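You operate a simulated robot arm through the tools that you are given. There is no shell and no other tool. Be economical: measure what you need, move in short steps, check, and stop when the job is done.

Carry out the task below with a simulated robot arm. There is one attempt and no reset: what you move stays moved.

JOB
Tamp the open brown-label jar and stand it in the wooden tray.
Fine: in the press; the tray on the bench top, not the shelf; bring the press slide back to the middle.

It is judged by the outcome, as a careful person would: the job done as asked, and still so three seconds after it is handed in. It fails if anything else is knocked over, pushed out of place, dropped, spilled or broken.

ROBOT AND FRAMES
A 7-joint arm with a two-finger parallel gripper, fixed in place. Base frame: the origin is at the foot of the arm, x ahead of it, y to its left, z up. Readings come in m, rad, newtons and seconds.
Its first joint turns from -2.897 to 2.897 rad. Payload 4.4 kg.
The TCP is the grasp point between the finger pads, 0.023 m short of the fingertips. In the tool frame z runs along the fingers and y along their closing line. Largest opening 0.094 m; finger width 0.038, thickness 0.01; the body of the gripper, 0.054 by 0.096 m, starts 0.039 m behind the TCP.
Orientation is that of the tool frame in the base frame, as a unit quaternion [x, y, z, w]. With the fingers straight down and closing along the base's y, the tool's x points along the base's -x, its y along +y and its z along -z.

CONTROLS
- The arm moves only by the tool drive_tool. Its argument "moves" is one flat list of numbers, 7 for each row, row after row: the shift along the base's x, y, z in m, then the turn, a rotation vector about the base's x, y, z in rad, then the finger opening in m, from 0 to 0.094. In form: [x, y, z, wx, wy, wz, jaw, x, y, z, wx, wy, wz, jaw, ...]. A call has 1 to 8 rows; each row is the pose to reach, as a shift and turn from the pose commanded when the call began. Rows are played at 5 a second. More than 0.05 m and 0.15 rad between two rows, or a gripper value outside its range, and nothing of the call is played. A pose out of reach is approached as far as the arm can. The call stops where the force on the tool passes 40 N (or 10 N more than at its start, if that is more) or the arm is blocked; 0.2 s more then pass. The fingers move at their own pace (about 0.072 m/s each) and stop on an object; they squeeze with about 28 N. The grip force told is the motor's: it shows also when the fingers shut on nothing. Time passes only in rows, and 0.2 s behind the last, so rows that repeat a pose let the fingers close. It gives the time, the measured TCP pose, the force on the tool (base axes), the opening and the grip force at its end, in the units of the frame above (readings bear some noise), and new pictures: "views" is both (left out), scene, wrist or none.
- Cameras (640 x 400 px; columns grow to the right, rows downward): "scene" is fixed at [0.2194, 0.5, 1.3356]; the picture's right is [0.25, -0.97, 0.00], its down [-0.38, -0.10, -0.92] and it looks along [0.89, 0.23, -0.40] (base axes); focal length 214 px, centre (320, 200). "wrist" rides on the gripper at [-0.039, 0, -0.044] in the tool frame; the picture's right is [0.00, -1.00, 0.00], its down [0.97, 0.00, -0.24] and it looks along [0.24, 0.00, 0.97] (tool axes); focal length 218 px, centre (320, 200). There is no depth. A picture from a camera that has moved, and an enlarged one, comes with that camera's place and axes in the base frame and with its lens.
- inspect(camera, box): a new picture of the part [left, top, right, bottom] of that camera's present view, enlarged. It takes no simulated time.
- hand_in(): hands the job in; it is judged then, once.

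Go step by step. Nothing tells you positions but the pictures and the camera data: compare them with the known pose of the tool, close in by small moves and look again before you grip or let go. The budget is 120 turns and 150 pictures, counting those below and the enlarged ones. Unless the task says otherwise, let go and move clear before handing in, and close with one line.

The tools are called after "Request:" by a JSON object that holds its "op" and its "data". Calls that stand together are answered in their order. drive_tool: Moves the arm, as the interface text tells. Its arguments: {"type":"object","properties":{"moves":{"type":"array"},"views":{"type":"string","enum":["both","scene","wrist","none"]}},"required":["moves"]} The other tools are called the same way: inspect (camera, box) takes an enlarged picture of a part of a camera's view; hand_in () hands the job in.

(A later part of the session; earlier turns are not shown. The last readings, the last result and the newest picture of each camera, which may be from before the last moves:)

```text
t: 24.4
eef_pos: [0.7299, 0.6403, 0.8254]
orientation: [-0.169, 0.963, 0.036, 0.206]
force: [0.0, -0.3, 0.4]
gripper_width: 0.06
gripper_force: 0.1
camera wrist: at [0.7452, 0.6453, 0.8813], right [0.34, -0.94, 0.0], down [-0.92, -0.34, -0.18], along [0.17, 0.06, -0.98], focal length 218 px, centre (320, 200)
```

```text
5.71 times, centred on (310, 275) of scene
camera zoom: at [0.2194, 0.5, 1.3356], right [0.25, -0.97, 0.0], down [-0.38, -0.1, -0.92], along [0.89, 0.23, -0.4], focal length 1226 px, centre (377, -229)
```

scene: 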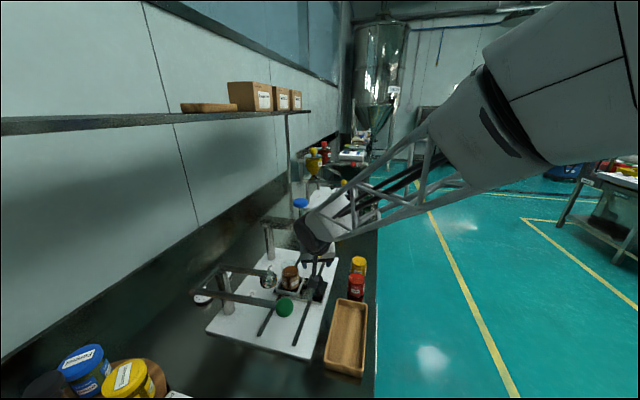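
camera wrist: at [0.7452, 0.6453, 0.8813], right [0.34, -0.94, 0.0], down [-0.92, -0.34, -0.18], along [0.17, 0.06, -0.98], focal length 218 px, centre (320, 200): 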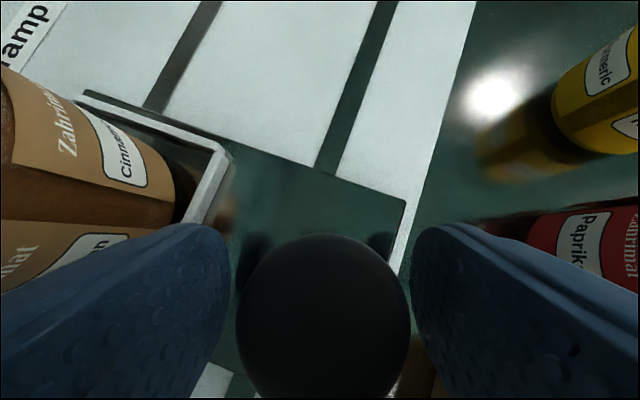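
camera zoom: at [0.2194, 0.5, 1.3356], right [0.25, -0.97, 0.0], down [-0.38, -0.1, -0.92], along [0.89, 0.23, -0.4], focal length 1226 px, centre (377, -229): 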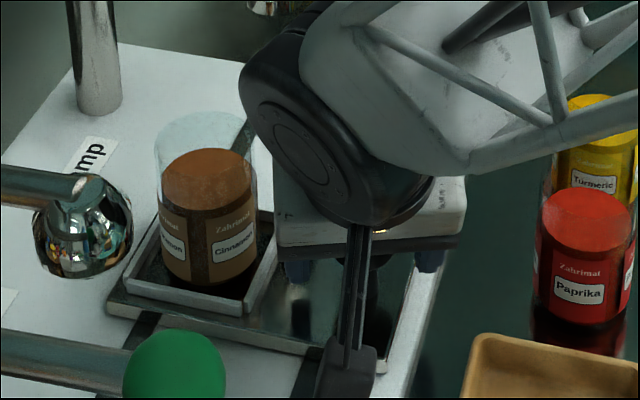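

Closing on the knob and starting to slide toward the tamp (+x).

Request:
{"op": "drive_tool", "data": {"moves": [0, 0, 0, 0, 0, 0, 0.02, 0, 0, 0, 0, 0, 0, 0.02, 0.015, 0, 0, 0, 0, 0, 0.02, 0.03, 0, 0, 0, 0, 0, 0.02, 0.045, 0, 0, 0, 0, 0, 0.02, 0.06, 0, 0, 0, 0, 0, 0.02], "views": "both"}}

```text
t: 25.8
eef_pos: [0.789, 0.6402, 0.8242]
orientation: [-0.17, 0.963, 0.036, 0.206]
force: [-1.4, -11.7, -5.1]
gripper_width: 0.036
gripper_force: 44.7
camera wrist: at [0.8051, 0.6447, 0.8809], right [0.34, -0.94, 0.0], down [-0.92, -0.34, -0.18], along [0.17, 0.06, -0.98], focal length 218 px, centre (320, 200)
```

scene: 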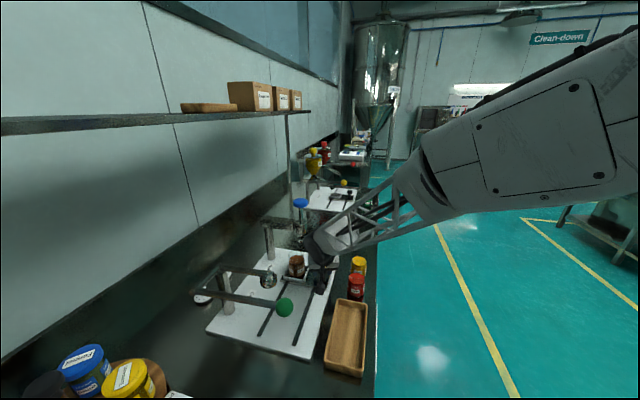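
wrist: 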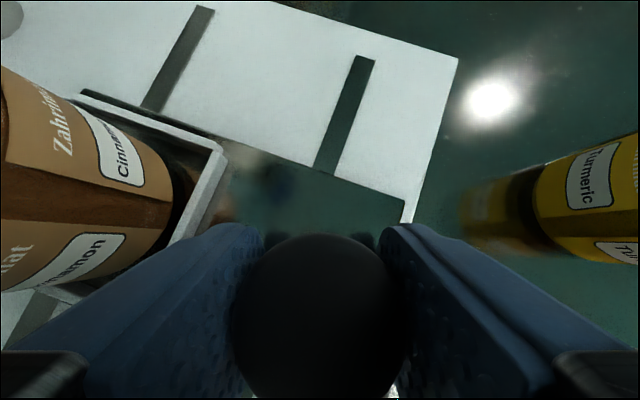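

The slide moves smoothly. Before the jar goes under the tamp head I'll check the height clearance.

Request:
{"op": "inspect", "data": {"camera": "scene", "box": [260, 190, 340, 290]}}

```text
4.00 times, centred on (300, 240) of scene
camera zoom: at [0.2194, 0.5, 1.3356], right [0.25, -0.97, 0.0], down [-0.38, -0.1, -0.92], along [0.89, 0.23, -0.4], focal length 858 px, centre (400, 40)
```

zoom: 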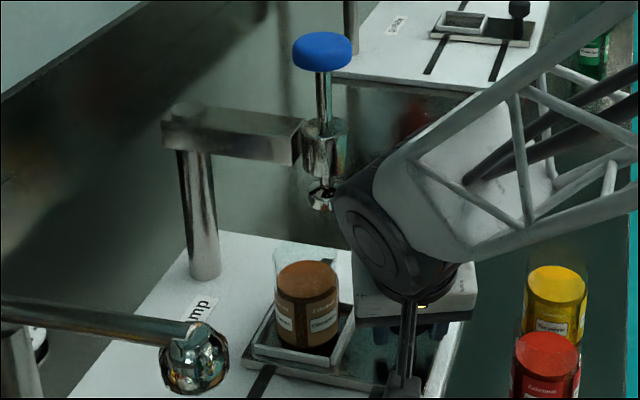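

The head bottom is about z 0.877 and the jar rim about 0.861, so it clears. I'll continue sliding toward the stop.

Request:
{"op": "drive_tool", "data": {"moves": [0.015, -0.001, 0, 0, 0, 0, 0.02, 0.03, -0.001, 0, 0, 0, 0, 0.02, 0.045, -0.001, 0, 0, 0, 0, 0.02, 0.06, -0.001, 0, 0, 0, 0, 0.02], "views": "both"}}

Request:
{"op": "inspect", "data": {"camera": "scene", "box": [260, 190, 340, 290]}}

```text
t: 26.8
eef_pos: [0.8497, 0.6397, 0.8242]
orientation: [-0.171, 0.963, 0.037, 0.206]
force: [0.7, 11.0, -5.9]
gripper_width: 0.0356
gripper_force: 44.6
camera wrist: at [0.865, 0.6446, 0.881], right [0.34, -0.94, 0.0], down [-0.92, -0.34, -0.18], along [0.17, 0.06, -0.98], focal length 218 px, centre (320, 200)
```

scene: 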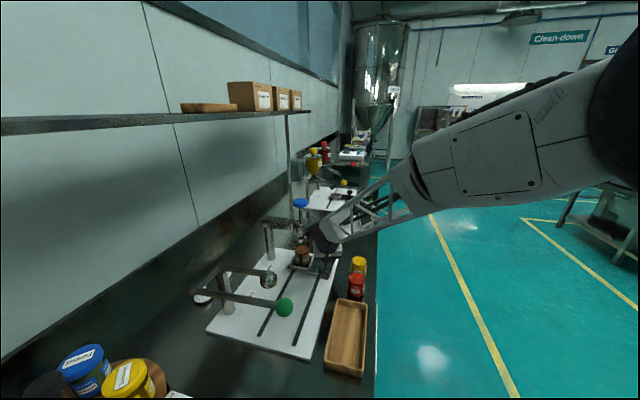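
wrist: 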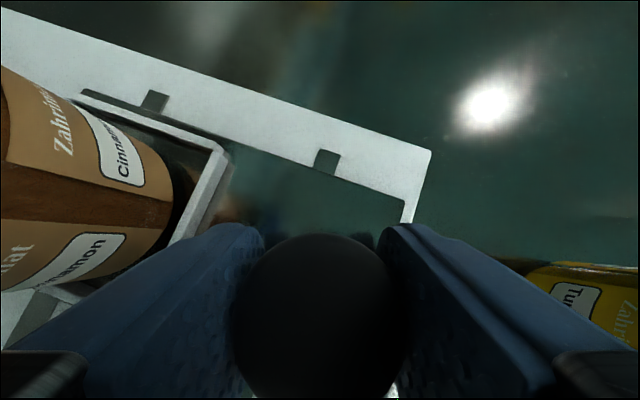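

```text
4.00 times, centred on (300, 240) of scene
camera zoom: at [0.2194, 0.5, 1.3356], right [0.25, -0.97, 0.0], down [-0.38, -0.1, -0.92], along [0.89, 0.23, -0.4], focal length 858 px, centre (400, 40)
```

zoom: 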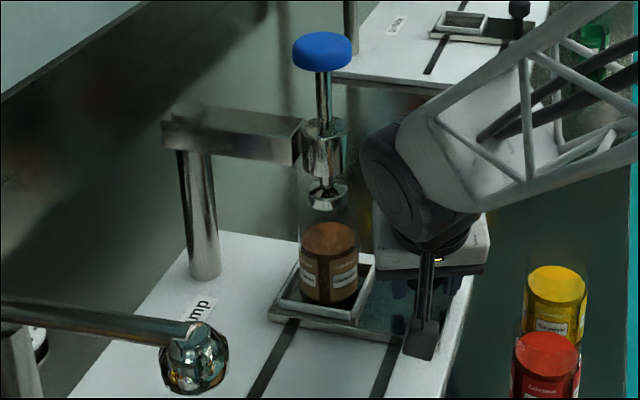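

The jar is almost under the head, with a few millimetres of slot left. I'll nudge on to the stop.

Request:
{"op": "drive_tool", "data": {"moves": [0.004, 0, 0, 0, 0, 0, 0.02, 0.008, 0, 0, 0, 0, 0, 0.02, 0.011, 0, 0, 0, 0, 0, 0.02], "views": "wrist"}}

Request:
{"op": "inspect", "data": {"camera": "scene", "box": [280, 190, 340, 290]}}

```text
t: 27.6
eef_pos: [0.8587, 0.6383, 0.8239]
orientation: [-0.17, 0.963, 0.037, 0.205]
force: [-18.5, 8.1, 3.5]
gripper_width: 0.0356
gripper_force: 44.8
camera wrist: at [0.875, 0.6446, 0.881], right [0.34, -0.94, 0.0], down [-0.92, -0.34, -0.18], along [0.17, 0.06, -0.98], focal length 218 px, centre (320, 200)
```

wrist: 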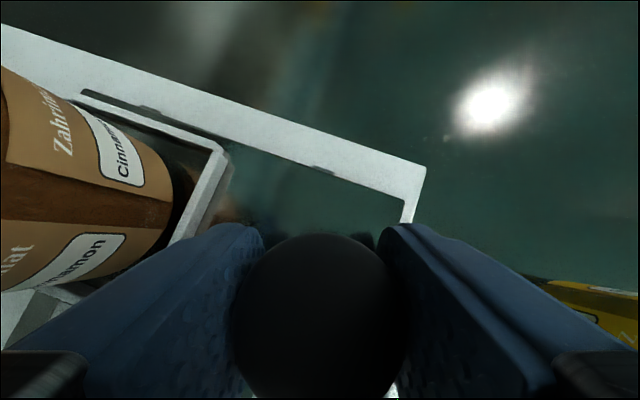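

```text
4.00 times, centred on (310, 240) of scene
camera zoom: at [0.2194, 0.5, 1.3356], right [0.25, -0.97, 0.0], down [-0.38, -0.1, -0.92], along [0.89, 0.23, -0.4], focal length 858 px, centre (360, 40)
```

zoom: 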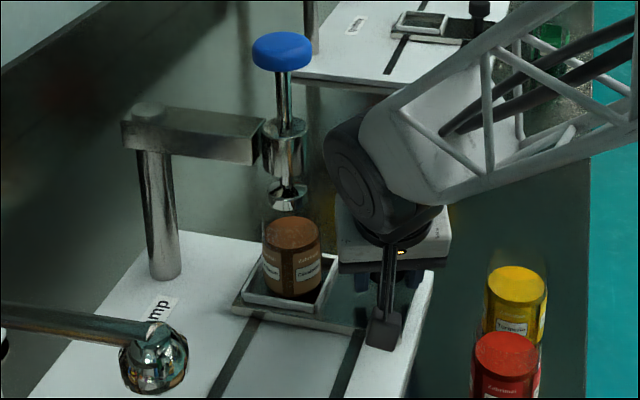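

At the stop (x ≈ 0.859). I'll release the knob and rise clear.

Request:
{"op": "drive_tool", "data": {"moves": [-0.001, 0, 0, 0, 0, 0, 0.02, -0.001, 0, 0, 0, 0, 0, 0.06, -0.001, 0, 0, 0, 0, 0, 0.06, -0.001, 0, 0.03, 0, 0, 0, 0.06, -0.001, -0.01, 0.075, 0, 0, 0, 0.06, -0.011, -0.04, 0.115, 0, 0, 0, 0.04, -0.021, -0.07, 0.15, 0, 0, 0, 0.02, -0.031, -0.09, 0.19, 0, 0, 0, 0.0], "views": "both"}}

Request:
{"op": "inspect", "data": {"camera": "scene", "box": [270, 180, 370, 290]}}

```text
refused: row 6 steps farther than a row can; nothing moved
```

```text
3.64 times, centred on (320, 235) of scene
camera zoom: at [0.2194, 0.5, 1.3356], right [0.25, -0.97, 0.0], down [-0.38, -0.1, -0.92], along [0.89, 0.23, -0.4], focal length 780 px, centre (320, 73)
```

zoom: 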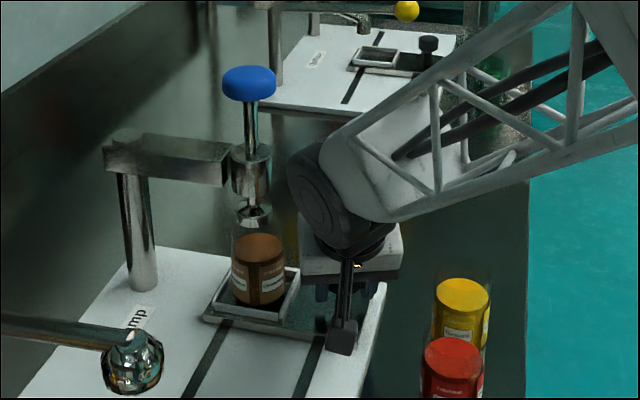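

A row was too long, so I'll retry with smaller steps.

Request:
{"op": "drive_tool", "data": {"moves": [-0.001, 0, 0, 0, 0, 0, 0.02, -0.001, 0, 0, 0, 0, 0, 0.06, -0.001, 0, 0, 0, 0, 0, 0.06, -0.001, 0, 0.03, 0, 0, 0, 0.06, -0.001, -0.01, 0.065, 0, 0, 0, 0.06, -0.006, -0.03, 0.1, 0, 0, 0, 0.04, -0.011, -0.05, 0.135, 0, 0, 0, 0.02, -0.021, -0.07, 0.17, 0, 0, 0, 0.0], "views": "both"}}

Request:
{"op": "inspect", "data": {"camera": "scene", "box": [270, 180, 370, 290]}}

```text
t: 29.4
eef_pos: [0.839, 0.5679, 0.9939]
orientation: [-0.17, 0.963, 0.035, 0.205]
force: [0.2, -0.2, -0.6]
gripper_width: 0.0
gripper_force: 27.9
camera wrist: at [0.8551, 0.5743, 1.0499], right [0.34, -0.94, 0.0], down [-0.92, -0.34, -0.18], along [0.17, 0.06, -0.98], focal length 218 px, centre (320, 200)
```

scene: 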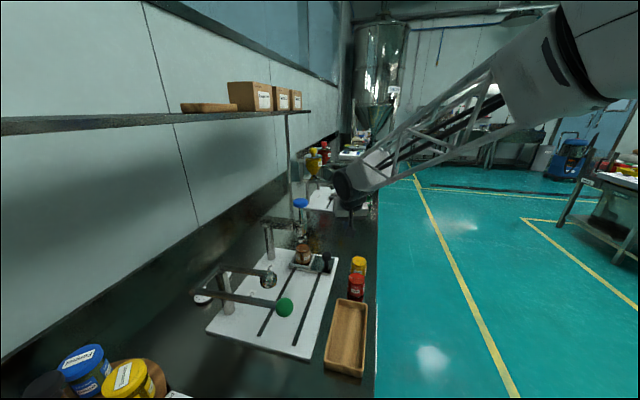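
wrist: 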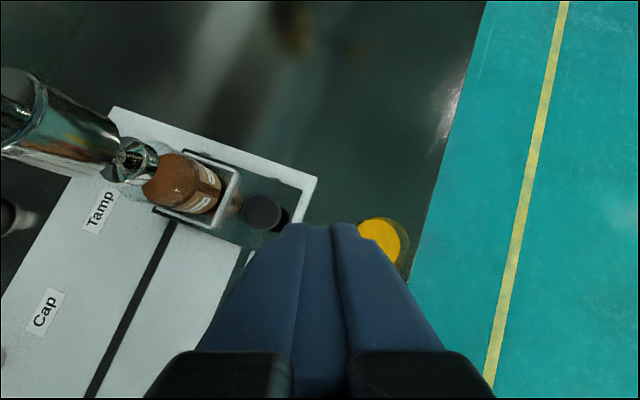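

```text
3.64 times, centred on (320, 235) of scene
camera zoom: at [0.2194, 0.5, 1.3356], right [0.25, -0.97, 0.0], down [-0.38, -0.1, -0.92], along [0.89, 0.23, -0.4], focal length 780 px, centre (320, 73)
```

zoom: 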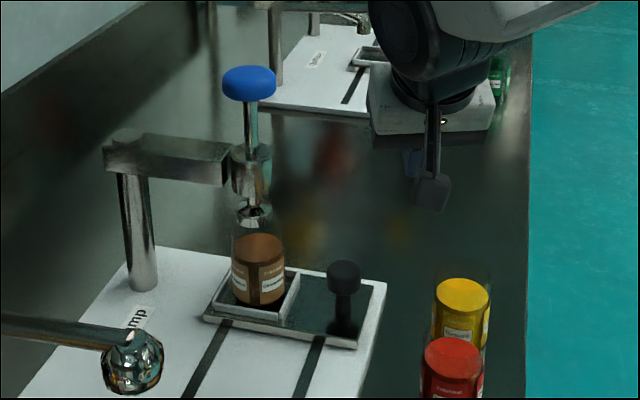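

The slide is clear. Next is the blue knob (about 0.858, 0.735, top about 1.04): I'll rise with fingers closed, yaw to radial and approach above it.

Request:
{"op": "drive_tool", "data": {"moves": [0, 0, 0.045, 0, 0, 0.06, 0, 0, 0, 0.09, 0, 0, 0.12, 0, 0.002, 0, 0.13, 0, 0, 0.18, 0, 0.004, 0.03, 0.15, 0, 0, 0.24, 0, 0.006, 0.06, 0.15, 0, 0, 0.3, 0, 0.01, 0.09, 0.15, 0, 0, 0.36, 0], "views": "both"}}

```text
t: 30.8
eef_pos: [0.8479, 0.6602, 1.1447]
orientation: [-0.34, 0.917, 0.073, 0.196]
force: [0.0, -0.9, 1.5]
gripper_width: 0.0
gripper_force: 28.2
camera wrist: at [0.8612, 0.67, 1.2013], right [0.65, -0.76, 0.0], down [-0.75, -0.64, -0.18], along [0.14, 0.12, -0.98], focal length 218 px, centre (320, 200)
```

scene: 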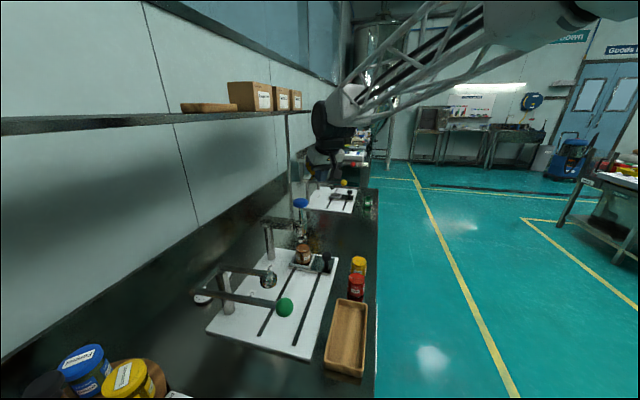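
wrist: 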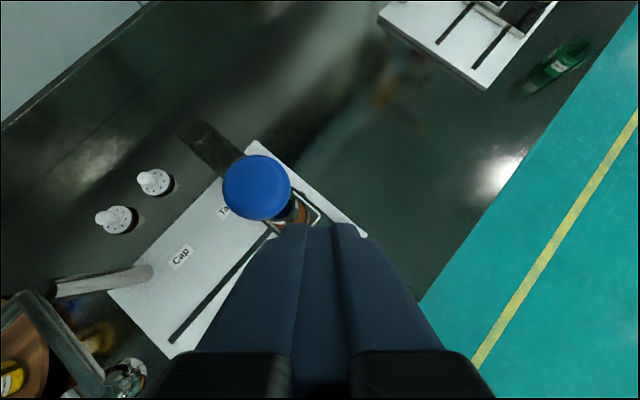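

Knob confirmed at (0.860, 0.734). I'll position just above it.

Request:
{"op": "drive_tool", "data": {"moves": [0.009, 0.04, 0, 0, 0, 0, 0, 0.018, 0.079, -0.02, 0, 0, 0, 0, 0.018, 0.079, -0.055, 0, 0, 0, 0], "views": "both"}}

Request:
{"op": "inspect", "data": {"camera": "scene", "box": [270, 150, 370, 290]}}

```text
t: 31.6
eef_pos: [0.8672, 0.738, 1.0901]
orientation: [-0.34, 0.917, 0.073, 0.197]
force: [-0.9, -0.4, 1.3]
gripper_width: 0.0001
gripper_force: 28.0
camera wrist: at [0.8795, 0.7482, 1.1466], right [0.65, -0.76, 0.0], down [-0.75, -0.64, -0.18], along [0.14, 0.12, -0.98], focal length 218 px, centre (320, 200)
```

scene: 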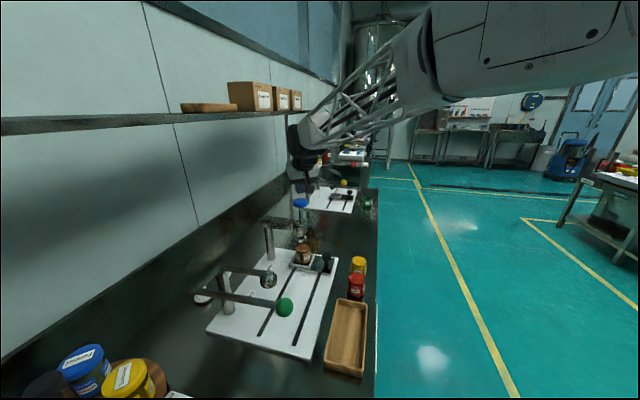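
wrist: 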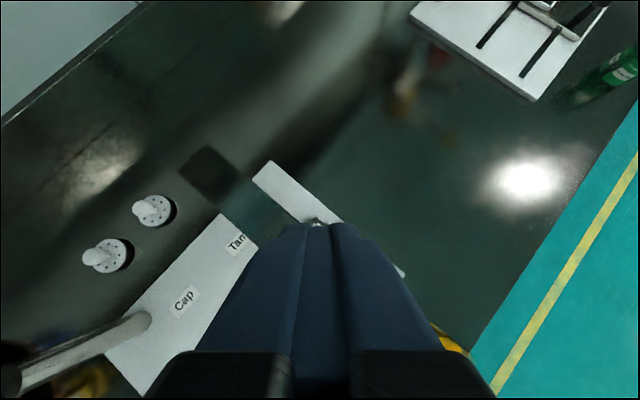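

```text
2.86 times, centred on (320, 220) of scene
camera zoom: at [0.2194, 0.5, 1.3356], right [0.25, -0.97, 0.0], down [-0.38, -0.1, -0.92], along [0.89, 0.23, -0.4], focal length 613 px, centre (320, 143)
```

zoom: 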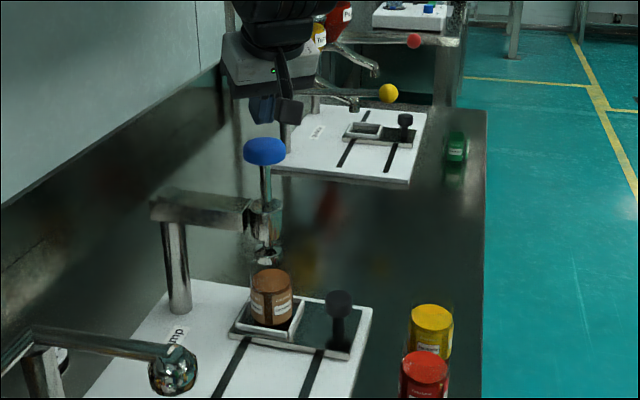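

Aligned. I'll press down in small steps.

Request:
{"op": "drive_tool", "data": {"moves": [0, 0, -0.01, 0, 0, 0, 0, 0, 0, -0.02, 0, 0, 0, 0, 0, 0, -0.03, 0, 0, 0, 0, 0, 0, -0.038, 0, 0, 0, 0, 0, 0, -0.046, 0, 0, 0, 0], "views": "none"}}

Request:
{"op": "inspect", "data": {"camera": "scene", "box": [270, 170, 350, 290]}}

```text
t: 32.8
eef_pos: [0.8674, 0.7371, 1.0435]
orientation: [-0.34, 0.917, 0.072, 0.196]
force: [-0.6, 0.9, 3.6]
gripper_width: 0.0
gripper_force: 27.7
```

```text
3.33 times, centred on (310, 230) of scene
camera zoom: at [0.2194, 0.5, 1.3356], right [0.25, -0.97, 0.0], down [-0.38, -0.1, -0.92], along [0.89, 0.23, -0.4], focal length 715 px, centre (353, 100)
```

zoom: 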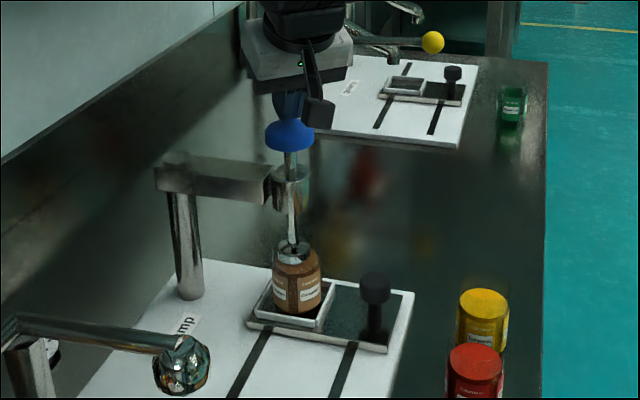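

The plunger is descending into the jar and sits near the fill. I'll continue slowly and watch the force.

Request:
{"op": "drive_tool", "data": {"moves": [0, 0, -0.005, 0, 0, 0, 0, 0, 0, -0.01, 0, 0, 0, 0], "views": "none"}}

Request:
{"op": "inspect", "data": {"camera": "scene", "box": [285, 200, 335, 275]}}

```text
t: 33.4
eef_pos: [0.867, 0.7391, 1.0331]
orientation: [-0.34, 0.917, 0.074, 0.196]
force: [1.0, -1.1, 3.4]
gripper_width: 0.0001
gripper_force: 27.8
```

```text
5.33 times, centred on (310, 238) of scene
camera zoom: at [0.2194, 0.5, 1.3356], right [0.25, -0.97, 0.0], down [-0.38, -0.1, -0.92], along [0.89, 0.23, -0.4], focal length 1144 px, centre (373, 0)
```

zoom: 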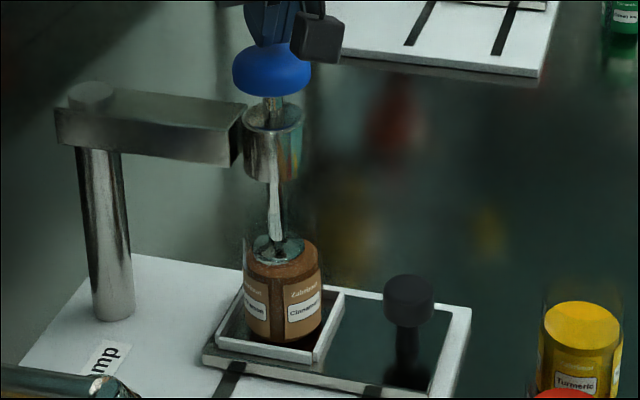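

Request:
{"op": "drive_tool", "data": {"moves": [0, 0, -0.004, 0, 0, 0, 0, 0, 0, -0.008, 0, 0, 0, 0, 0, 0, -0.012, 0, 0, 0, 0], "views": "none"}}

Request:
{"op": "inspect", "data": {"camera": "scene", "box": [285, 200, 335, 275]}}

```text
t: 34.2
eef_pos: [0.8661, 0.7377, 1.0211]
orientation: [-0.34, 0.917, 0.073, 0.196]
force: [1.1, 0.6, 4.5]
gripper_width: 0.0
gripper_force: 28.1
```

```text
5.33 times, centred on (310, 238) of scene
camera zoom: at [0.2194, 0.5, 1.3356], right [0.25, -0.97, 0.0], down [-0.38, -0.1, -0.92], along [0.89, 0.23, -0.4], focal length 1144 px, centre (373, 0)
```

zoom: 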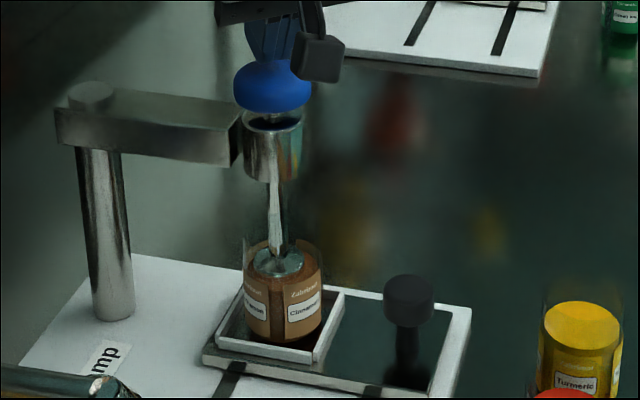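

Request:
{"op": "drive_tool", "data": {"moves": [0, 0, -0.004, 0, 0, 0, 0, 0, 0, -0.008, 0, 0, 0, 0, 0, 0, -0.012, 0, 0, 0, 0, 0, 0, -0.016, 0, 0, 0, 0], "views": "none"}}

Request:
{"op": "inspect", "data": {"camera": "scene", "box": [285, 200, 335, 275]}}

```text
t: 35.0
eef_pos: [0.8674, 0.7387, 1.018]
orientation: [-0.34, 0.916, 0.074, 0.2]
force: [1.2, 1.6, 6.7]
gripper_width: 0.0004
gripper_force: 27.5
stopped in row 4: the force on the tool passed its limit (the readings are from after the stop); the commanded pose is now the measured one
```

```text
5.33 times, centred on (310, 238) of scene
camera zoom: at [0.2194, 0.5, 1.3356], right [0.25, -0.97, 0.0], down [-0.38, -0.1, -0.92], along [0.89, 0.23, -0.4], focal length 1144 px, centre (373, 0)
```

zoom: 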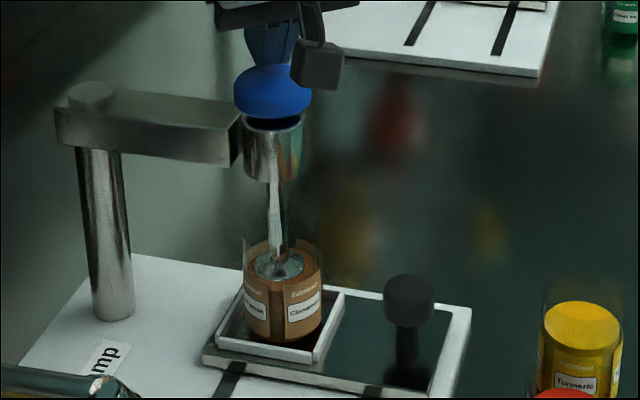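

The stroke end was reached (force limit). I'll press once more gently and hold briefly, then lift.

Request:
{"op": "drive_tool", "data": {"moves": [0, 0, -0.003, 0, 0, 0, 0, 0, 0, -0.005, 0, 0, 0, 0, 0, 0, -0.006, 0, 0, 0, 0, 0, 0, -0.006, 0, 0, 0, 0, 0, 0, -0.006, 0, 0, 0, 0], "views": "none"}}

Request:
{"op": "inspect", "data": {"camera": "scene", "box": [285, 200, 335, 275]}}

```text
t: 35.7
eef_pos: [0.869, 0.739, 1.0173]
orientation: [-0.339, 0.915, 0.075, 0.203]
force: [2.1, 1.7, 6.8]
gripper_width: 0.0
gripper_force: 28.0
stopped in row 3: the force on the tool passed its limit (the readings are from after the stop); the commanded pose is now the measured one
```

```text
5.33 times, centred on (310, 238) of scene
camera zoom: at [0.2194, 0.5, 1.3356], right [0.25, -0.97, 0.0], down [-0.38, -0.1, -0.92], along [0.89, 0.23, -0.4], focal length 1144 px, centre (373, 0)
```

zoom: 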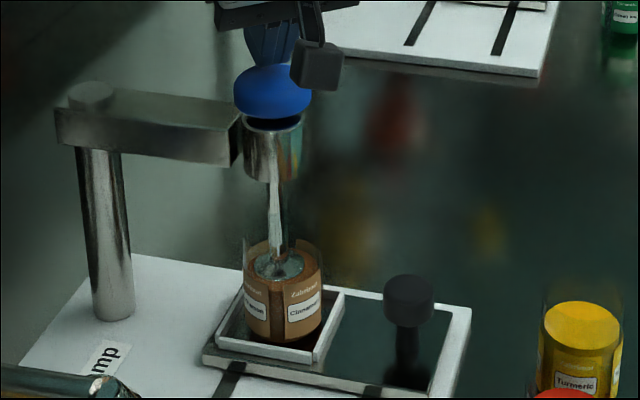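

Firm stop confirmed. I'll lift straight up and check that the plunger returns.

Request:
{"op": "drive_tool", "data": {"moves": [-0.001, 0, 0.02, 0, 0, 0, 0, -0.002, 0, 0.05, 0, 0, 0, 0, -0.002, 0, 0.09, 0, 0, 0, 0, -0.002, 0, 0.12, 0, 0, 0, 0], "views": "none"}}

Request:
{"op": "inspect", "data": {"camera": "scene", "box": [270, 170, 350, 290]}}

```text
t: 36.7
eef_pos: [0.8668, 0.7386, 1.135]
orientation: [-0.34, 0.916, 0.075, 0.202]
force: [0.2, -0.4, -1.0]
gripper_width: 0.0
gripper_force: 27.8
```

```text
3.33 times, centred on (310, 230) of scene
camera zoom: at [0.2194, 0.5, 1.3356], right [0.25, -0.97, 0.0], down [-0.38, -0.1, -0.92], along [0.89, 0.23, -0.4], focal length 715 px, centre (353, 100)
```

zoom: 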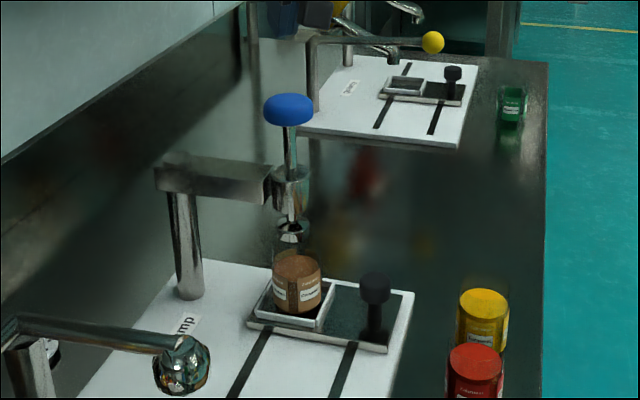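

The plunger sprang back up. I'll check the fill.

Request:
{"op": "inspect", "data": {"camera": "scene", "box": [290, 225, 330, 275]}}

```text
8.00 times, centred on (310, 250) of scene
camera zoom: at [0.2194, 0.5, 1.3356], right [0.25, -0.97, 0.0], down [-0.38, -0.1, -0.92], along [0.89, 0.23, -0.4], focal length 1716 px, centre (400, -200)
```

zoom: 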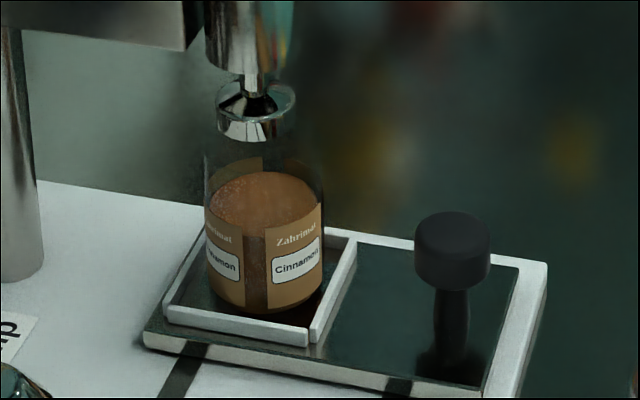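

The fill is now visibly tamped below the label tops. Now back to the slide knob, retracing my path and yawing back with the fingers at 0.06.

Request:
{"op": "drive_tool", "data": {"moves": [-0.005, -0.045, 0, 0, 0, -0.06, 0.02, -0.01, -0.09, 0, 0, 0, -0.12, 0.04, -0.015, -0.13, -0.01, 0, 0, -0.18, 0.06, -0.02, -0.155, -0.04, 0, 0, -0.24, 0.06, -0.02, -0.155, -0.085, 0, 0, -0.3, 0.06, -0.015, -0.145, -0.13, 0, 0, -0.36, 0.06, -0.012, -0.12, -0.17, 0, 0, -0.36, 0.06, -0.009, -0.1, -0.21, 0, 0, -0.36, 0.06], "views": "both"}}

```text
t: 38.5
eef_pos: [0.8576, 0.6397, 0.9273]
orientation: [-0.169, 0.961, 0.038, 0.214]
force: [0.7, -0.1, 0.5]
gripper_width: 0.0602
gripper_force: 0.2
camera wrist: at [0.8736, 0.6446, 0.984], right [0.34, -0.94, 0.0], down [-0.92, -0.34, -0.19], along [0.18, 0.07, -0.98], focal length 218 px, centre (320, 200)
```

scene: 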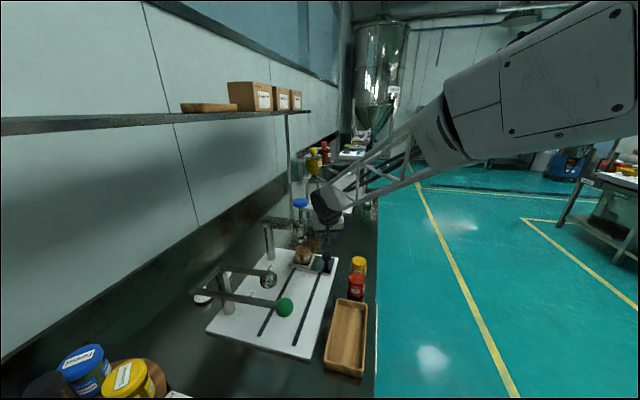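
wrist: 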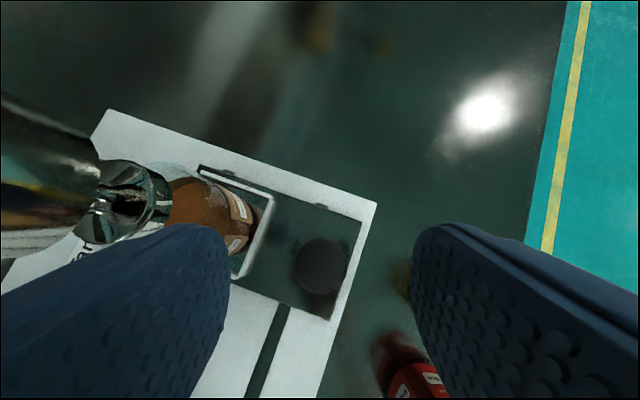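

Aligned over the knob. I'll descend, grip it and look.

Request:
{"op": "drive_tool", "data": {"moves": [0.001, -0.0005, -0.035, 0, 0, 0, 0.06, 0.001, -0.0005, -0.07, 0, 0, 0, 0.06, 0.001, -0.0005, -0.102, 0, 0, 0, 0.06, 0.001, -0.0005, -0.102, 0, 0, 0, 0.02, 0.001, -0.0005, -0.102, 0, 0, 0, 0.02], "views": "wrist"}}

```text
t: 39.7
eef_pos: [0.8584, 0.6393, 0.8243]
orientation: [-0.17, 0.961, 0.038, 0.213]
force: [-1.7, 13.3, 0.1]
gripper_width: 0.0354
gripper_force: 45.2
camera wrist: at [0.8737, 0.6441, 0.8813], right [0.34, -0.94, 0.0], down [-0.92, -0.34, -0.19], along [0.18, 0.07, -0.98], focal length 218 px, centre (320, 200)
```

wrist: 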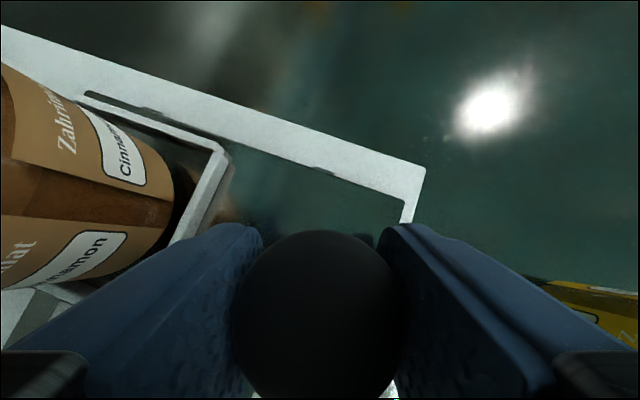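

Gripped. Sliding back toward the middle, about −0.129 m.

Request:
{"op": "drive_tool", "data": {"moves": [-0.016, 0.001, 0, 0, 0, 0, 0.02, -0.033, 0.001, 0, 0, 0, 0, 0.02, -0.05, 0.001, 0, 0, 0, 0, 0.02, -0.067, 0.001, 0, 0, 0, 0, 0.02, -0.084, 0.001, 0, 0, 0, 0, 0.02, -0.1, 0.001, 0, 0, 0, 0, 0.02, -0.116, 0.001, 0, 0, 0, 0, 0.02, -0.129, 0.001, 0, 0, 0, 0, 0.02], "views": "scene"}}

Request:
{"op": "inspect", "data": {"camera": "scene", "box": [200, 230, 360, 360]}}

```text
t: 41.5
eef_pos: [0.7291, 0.6405, 0.8249]
orientation: [-0.17, 0.962, 0.036, 0.212]
force: [0.6, -6.3, 5.0]
gripper_width: 0.0357
gripper_force: 44.9
```

scene: 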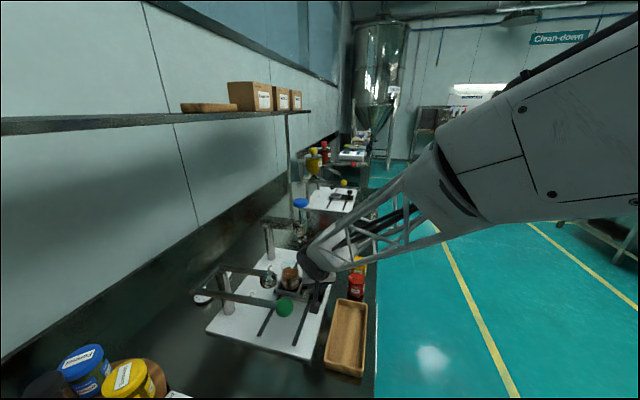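

```text
3.08 times, centred on (280, 295) of scene
camera zoom: at [0.2194, 0.5, 1.3356], right [0.25, -0.97, 0.0], down [-0.38, -0.1, -0.92], along [0.89, 0.23, -0.4], focal length 660 px, centre (443, -92)
```

zoom: 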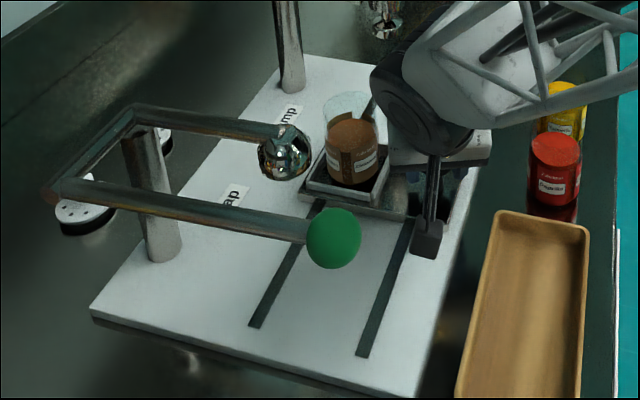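

Slide is back where it began. I'll release, rise and yaw to about 63° so the rear box clears the knob, then hover to re-grip the jar.

Request:
{"op": "drive_tool", "data": {"moves": [0, 0, 0, 0, 0, 0, 0.06, 0, 0, 0, 0, 0, 0, 0.06, 0, 0, 0.04, 0, 0, 0, 0.06, 0, 0, 0.085, 0, 0, 0, 0.07, 0, 0, 0.13, 0, 0, 0.14, 0.08, 0, 0, 0.16, 0, 0, 0.28, 0.09, 0, 0, 0.16, 0, 0, 0.42, 0.09, 0, 0, 0.16, 0, 0, 0.56, 0.09], "views": "none"}}

Request:
{"op": "drive_tool", "data": {"moves": [0, 0.02, 0, 0, 0, 0.1, 0.09, 0, 0.04, 0, 0, 0, 0.19, 0.09], "views": "both"}}

Request:
{"op": "inspect", "data": {"camera": "wrist", "box": [140, 60, 500, 320]}}

```text
t: 43.3
eef_pos: [0.731, 0.6393, 0.9851]
orientation: [-0.43, 0.877, 0.094, 0.192]
force: [0.3, -0.5, 0.4]
gripper_width: 0.09
gripper_force: 0.0
```

```text
t: 43.9
eef_pos: [0.7296, 0.6794, 0.9856]
orientation: [-0.511, 0.832, 0.113, 0.183]
force: [0.4, 0.0, -1.0]
gripper_width: 0.0899
gripper_force: 0.0
camera wrist: at [0.7369, 0.6937, 1.0419], right [0.89, -0.45, 0.0], down [-0.44, -0.88, -0.19], along [0.09, 0.17, -0.98], focal length 218 px, centre (320, 200)
```

scene: 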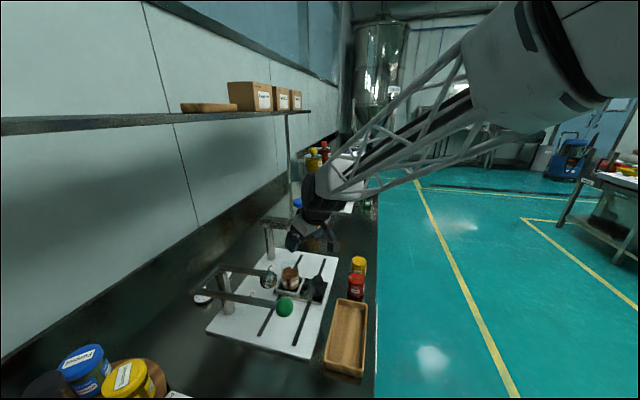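
wrist: 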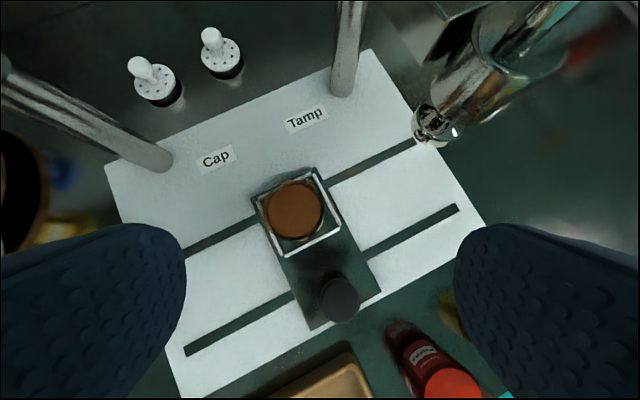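

```text
1.54 times, centred on (320, 190) of wrist
camera zoom: at [0.7369, 0.6937, 1.0419], right [0.89, -0.45, 0.0], down [-0.44, -0.88, -0.19], along [0.09, 0.17, -0.98], focal length 336 px, centre (320, 215)
```

zoom: 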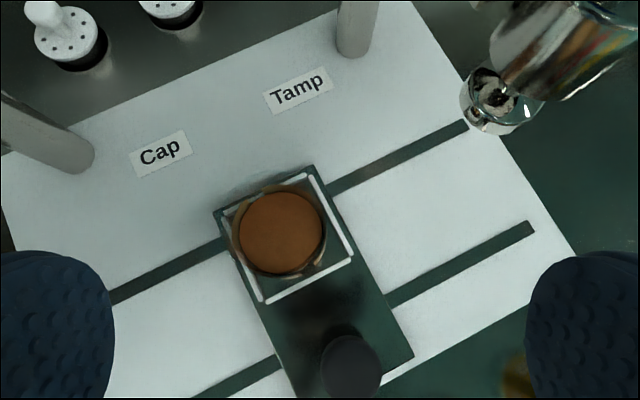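

The jar is at (0.7287, 0.7316). Moving over it and descending partway.

Request:
{"op": "drive_tool", "data": {"moves": [-0.0005, 0.03, -0.02, 0, 0, 0, 0.09, -0.0008, 0.052, -0.05, 0, 0, 0, 0.09, -0.0008, 0.052, -0.085, 0, 0, 0, 0.09], "views": "wrist"}}

Request:
{"op": "inspect", "data": {"camera": "scene", "box": [240, 220, 360, 310]}}

```text
t: 44.7
eef_pos: [0.7279, 0.7306, 0.9005]
orientation: [-0.51, 0.832, 0.113, 0.184]
force: [0.1, 0.3, 0.9]
gripper_width: 0.09
gripper_force: 0.0
camera wrist: at [0.7358, 0.7456, 0.9563], right [0.89, -0.45, 0.0], down [-0.45, -0.87, -0.19], along [0.09, 0.17, -0.98], focal length 218 px, centre (320, 200)
```

wrist: 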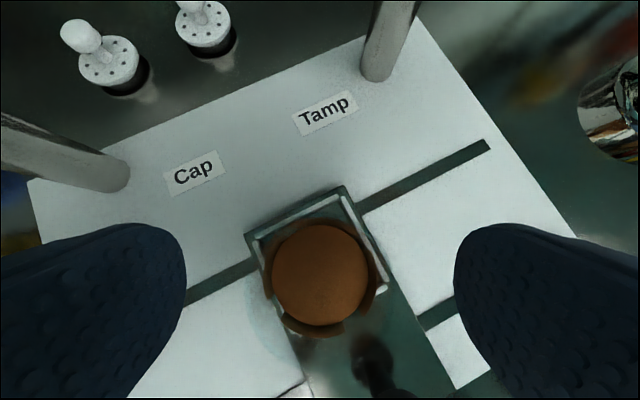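

```text
4.44 times, centred on (300, 265) of scene
camera zoom: at [0.2194, 0.5, 1.3356], right [0.25, -0.97, 0.0], down [-0.38, -0.1, -0.92], along [0.89, 0.23, -0.4], focal length 953 px, centre (409, -89)
```

zoom: 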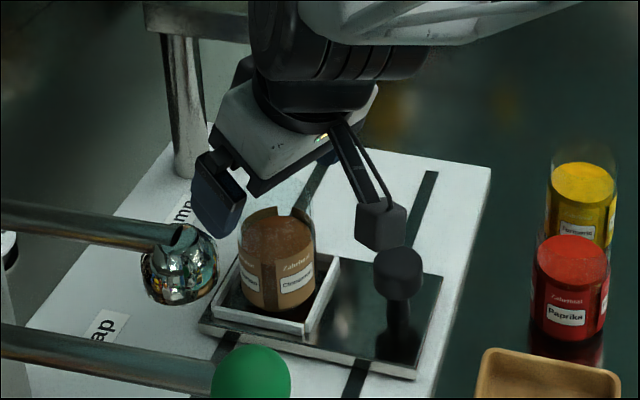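

Centred, with the rear box clear of the knob. I'll descend to grip height and close.

Request:
{"op": "drive_tool", "data": {"moves": [0.0005, 0.0005, -0.025, 0, 0, 0, 0.09, 0.0005, 0.0005, -0.045, 0, 0, 0, 0.09, 0.0005, 0.0005, -0.052, 0, 0, 0, 0.09], "views": "wrist"}}

Request:
{"op": "inspect", "data": {"camera": "scene", "box": [240, 220, 360, 310]}}

```text
t: 45.5
eef_pos: [0.7293, 0.7326, 0.8473]
orientation: [-0.51, 0.832, 0.113, 0.184]
force: [-0.1, 0.0, -0.2]
gripper_width: 0.0899
gripper_force: 0.0
camera wrist: at [0.7361, 0.7464, 0.903], right [0.89, -0.45, 0.0], down [-0.45, -0.87, -0.19], along [0.09, 0.17, -0.98], focal length 218 px, centre (320, 200)
```

wrist: 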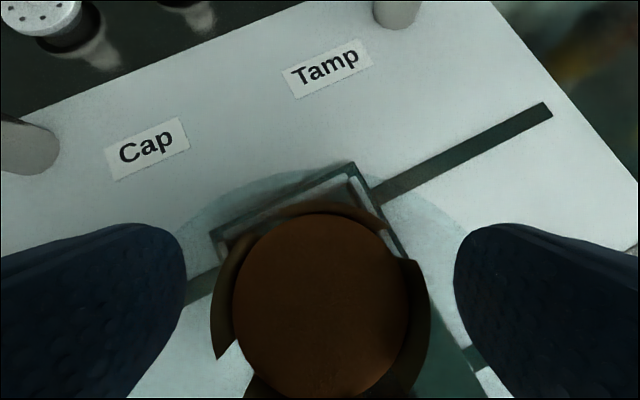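

```text
4.44 times, centred on (300, 265) of scene
camera zoom: at [0.2194, 0.5, 1.3356], right [0.25, -0.97, 0.0], down [-0.38, -0.1, -0.92], along [0.89, 0.23, -0.4], focal length 953 px, centre (409, -89)
```

zoom: 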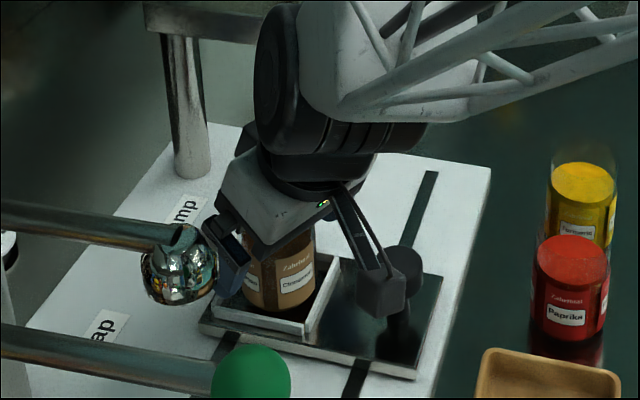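

No contact. I'll close on the jar and lift straight up.

Request:
{"op": "drive_tool", "data": {"moves": [0, 0, 0, 0, 0, 0, 0.06, 0, 0, 0, 0, 0, 0, 0.04, 0, 0, 0, 0, 0, 0, 0.04, 0, 0, 0, 0, 0, 0, 0.04, 0, 0, 0.02, 0, 0, 0, 0.04, 0, 0, 0.05, 0, 0, 0, 0.04, 0, 0, 0.09, 0, 0, 0, 0.04, 0, 0, 0.12, 0, 0, 0, 0.04], "views": "both"}}

Request:
{"op": "inspect", "data": {"camera": "scene", "box": [200, 200, 380, 380]}}

```text
t: 47.3
eef_pos: [0.7274, 0.7322, 0.9676]
orientation: [-0.51, 0.833, 0.113, 0.183]
force: [0.2, 0.1, -2.0]
gripper_width: 0.0546
gripper_force: 28.2
camera wrist: at [0.7353, 0.7462, 1.0238], right [0.89, -0.45, 0.0], down [-0.45, -0.88, -0.19], along [0.09, 0.17, -0.98], focal length 218 px, centre (320, 200)
```

scene: 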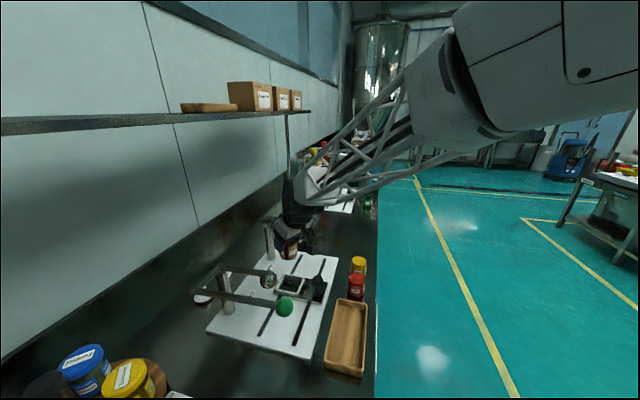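
wrist: 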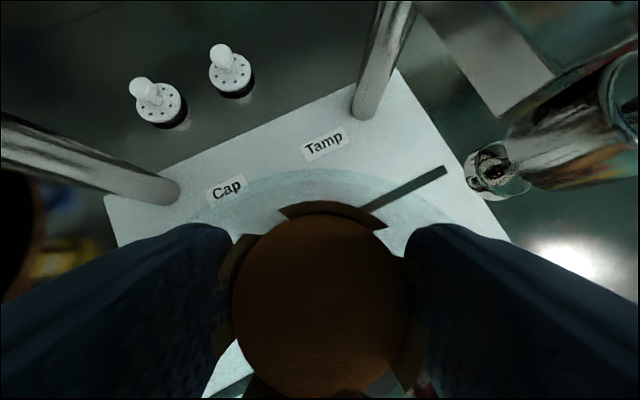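

```text
2.22 times, centred on (290, 290) of scene
camera zoom: at [0.2194, 0.5, 1.3356], right [0.25, -0.97, 0.0], down [-0.38, -0.1, -0.92], along [0.89, 0.23, -0.4], focal length 477 px, centre (387, 0)
```

zoom: 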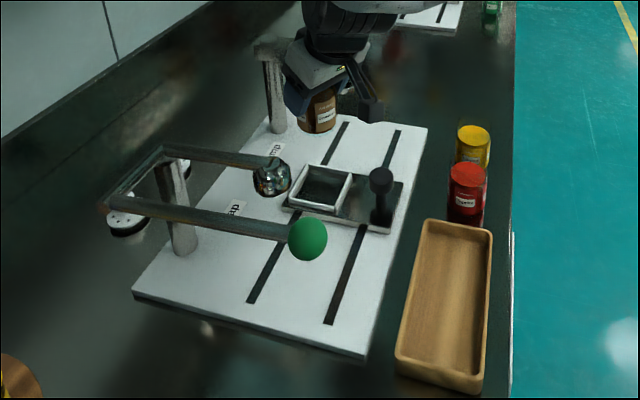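

The jar is held and the slide sits at mid-slot. The tray centre is about (0.616, 0.525), so I'll carry the jar there, going −y first to avoid the capper.

Request:
{"op": "drive_tool", "data": {"moves": [0, -0.04, 0, 0, 0, 0, 0.04, 0, -0.08, 0, 0, 0, 0, 0.04, -0.01, -0.12, 0, 0, 0, 0, 0.04, -0.03, -0.15, 0, 0, 0, 0, 0.04, -0.06, -0.18, 0, 0, 0, 0, 0.04, -0.06, -0.207, 0, 0, 0, 0, 0.04], "views": "both"}}

```text
t: 48.7
eef_pos: [0.6682, 0.5246, 0.9685]
orientation: [-0.511, 0.832, 0.112, 0.184]
force: [-0.5, 0.2, -0.6]
gripper_width: 0.0547
gripper_force: 28.1
camera wrist: at [0.6758, 0.5395, 1.0245], right [0.89, -0.45, 0.0], down [-0.44, -0.88, -0.19], along [0.09, 0.17, -0.98], focal length 218 px, centre (320, 200)
```

scene: 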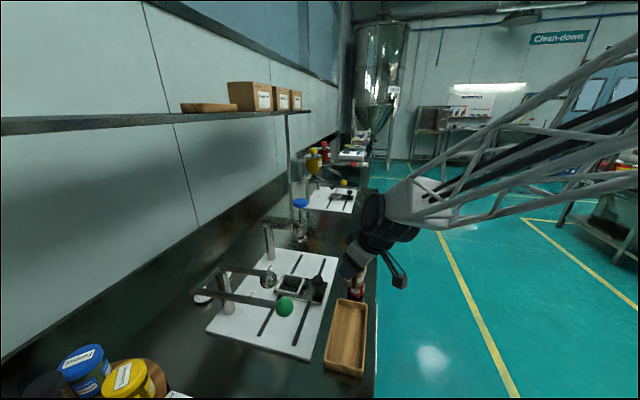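
wrist: 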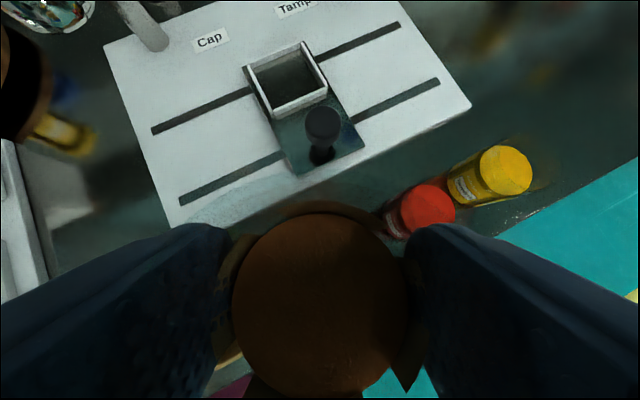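

The slide measures centred (0.731 against a slot mid of 0.730). Now over the tray centre and partway down.

Request:
{"op": "drive_tool", "data": {"moves": [-0.03, 0, 0, 0, 0, 0, 0.04, -0.052, 0, -0.02, 0, 0, 0, 0.04, -0.052, 0, -0.06, 0, 0, 0, 0.04, -0.052, 0, -0.095, 0, 0, 0, 0.04], "views": "both"}}

Request:
{"op": "inspect", "data": {"camera": "scene", "box": [300, 250, 420, 390]}}

```text
t: 49.7
eef_pos: [0.6187, 0.5256, 0.8733]
orientation: [-0.51, 0.833, 0.114, 0.184]
force: [-1.0, 0.7, -0.3]
gripper_width: 0.0545
gripper_force: 28.1
camera wrist: at [0.625, 0.5393, 0.9304], right [0.89, -0.45, 0.0], down [-0.45, -0.87, -0.19], along [0.09, 0.17, -0.98], focal length 218 px, centre (320, 200)
```

scene: 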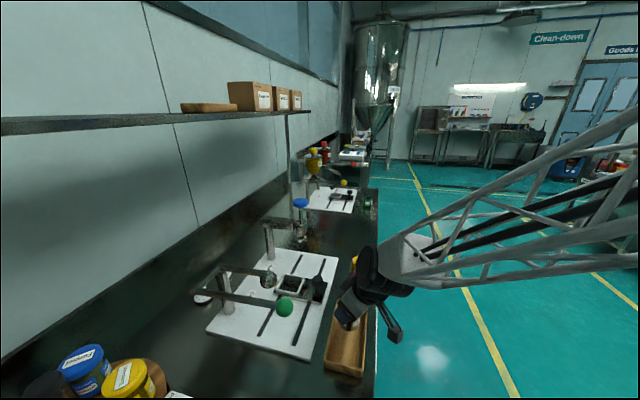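
wrist: 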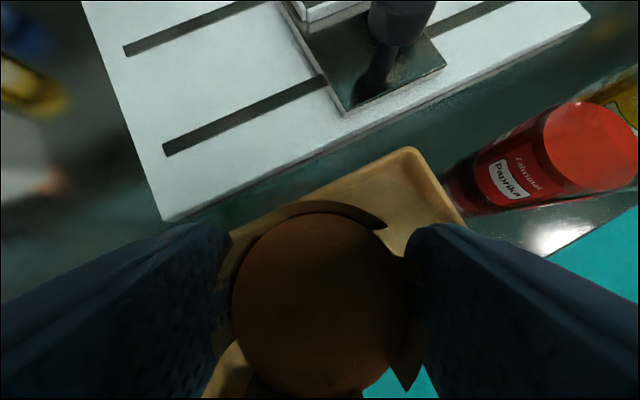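

```text
2.86 times, centred on (360, 320) of scene
camera zoom: at [0.2194, 0.5, 1.3356], right [0.25, -0.97, 0.0], down [-0.38, -0.1, -0.92], along [0.89, 0.23, -0.4], focal length 613 px, centre (206, -143)
```

zoom: 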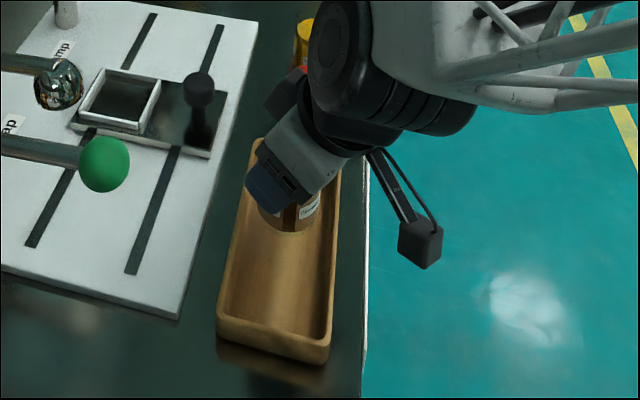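

Well centred in the tray. I'll lower in small steps until contact.

Request:
{"op": "drive_tool", "data": {"moves": [0, 0, -0.02, 0, 0, 0, 0.04, 0, 0, -0.032, 0, 0, 0, 0.04, 0, 0, -0.037, 0, 0, 0, 0.04, 0, 0, -0.04, 0, 0, 0, 0.04], "views": "none"}}

Request:
{"op": "inspect", "data": {"camera": "scene", "box": [320, 290, 390, 380]}}

```text
t: 50.7
eef_pos: [0.6164, 0.527, 0.8322]
orientation: [-0.51, 0.833, 0.112, 0.184]
force: [-0.2, -0.4, -0.8]
gripper_width: 0.0547
gripper_force: 27.9
```

```text
4.44 times, centred on (355, 335) of scene
camera zoom: at [0.2194, 0.5, 1.3356], right [0.25, -0.97, 0.0], down [-0.38, -0.1, -0.92], along [0.89, 0.23, -0.4], focal length 953 px, centre (164, -400)
```

zoom: 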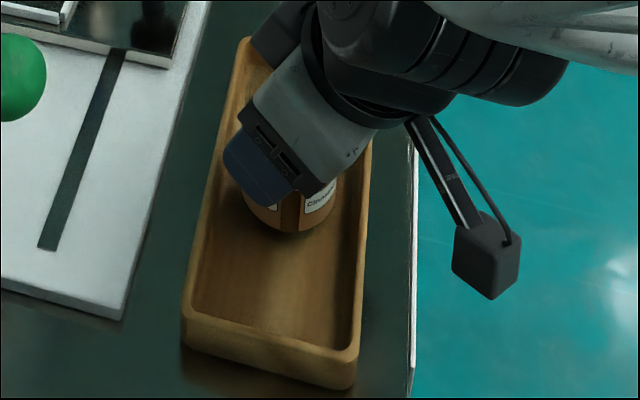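

Request:
{"op": "drive_tool", "data": {"moves": [0, 0, -0.002, 0, 0, 0, 0.04, 0, 0, -0.004, 0, 0, 0, 0.04], "views": "none"}}

```text
t: 51.3
eef_pos: [0.6163, 0.5258, 0.8294]
orientation: [-0.51, 0.833, 0.112, 0.184]
force: [-0.1, 0.2, 0.1]
gripper_width: 0.0548
gripper_force: 28.1
```

Request:
{"op": "drive_tool", "data": {"moves": [0, 0, -0.002, 0, 0, 0, 0.04, 0, 0, -0.004, 0, 0, 0, 0.04], "views": "none"}}

```text
t: 51.9
eef_pos: [0.6176, 0.5263, 0.8252]
orientation: [-0.51, 0.833, 0.112, 0.184]
force: [-1.1, -2.1, 7.4]
gripper_width: 0.0546
gripper_force: 28.2
```

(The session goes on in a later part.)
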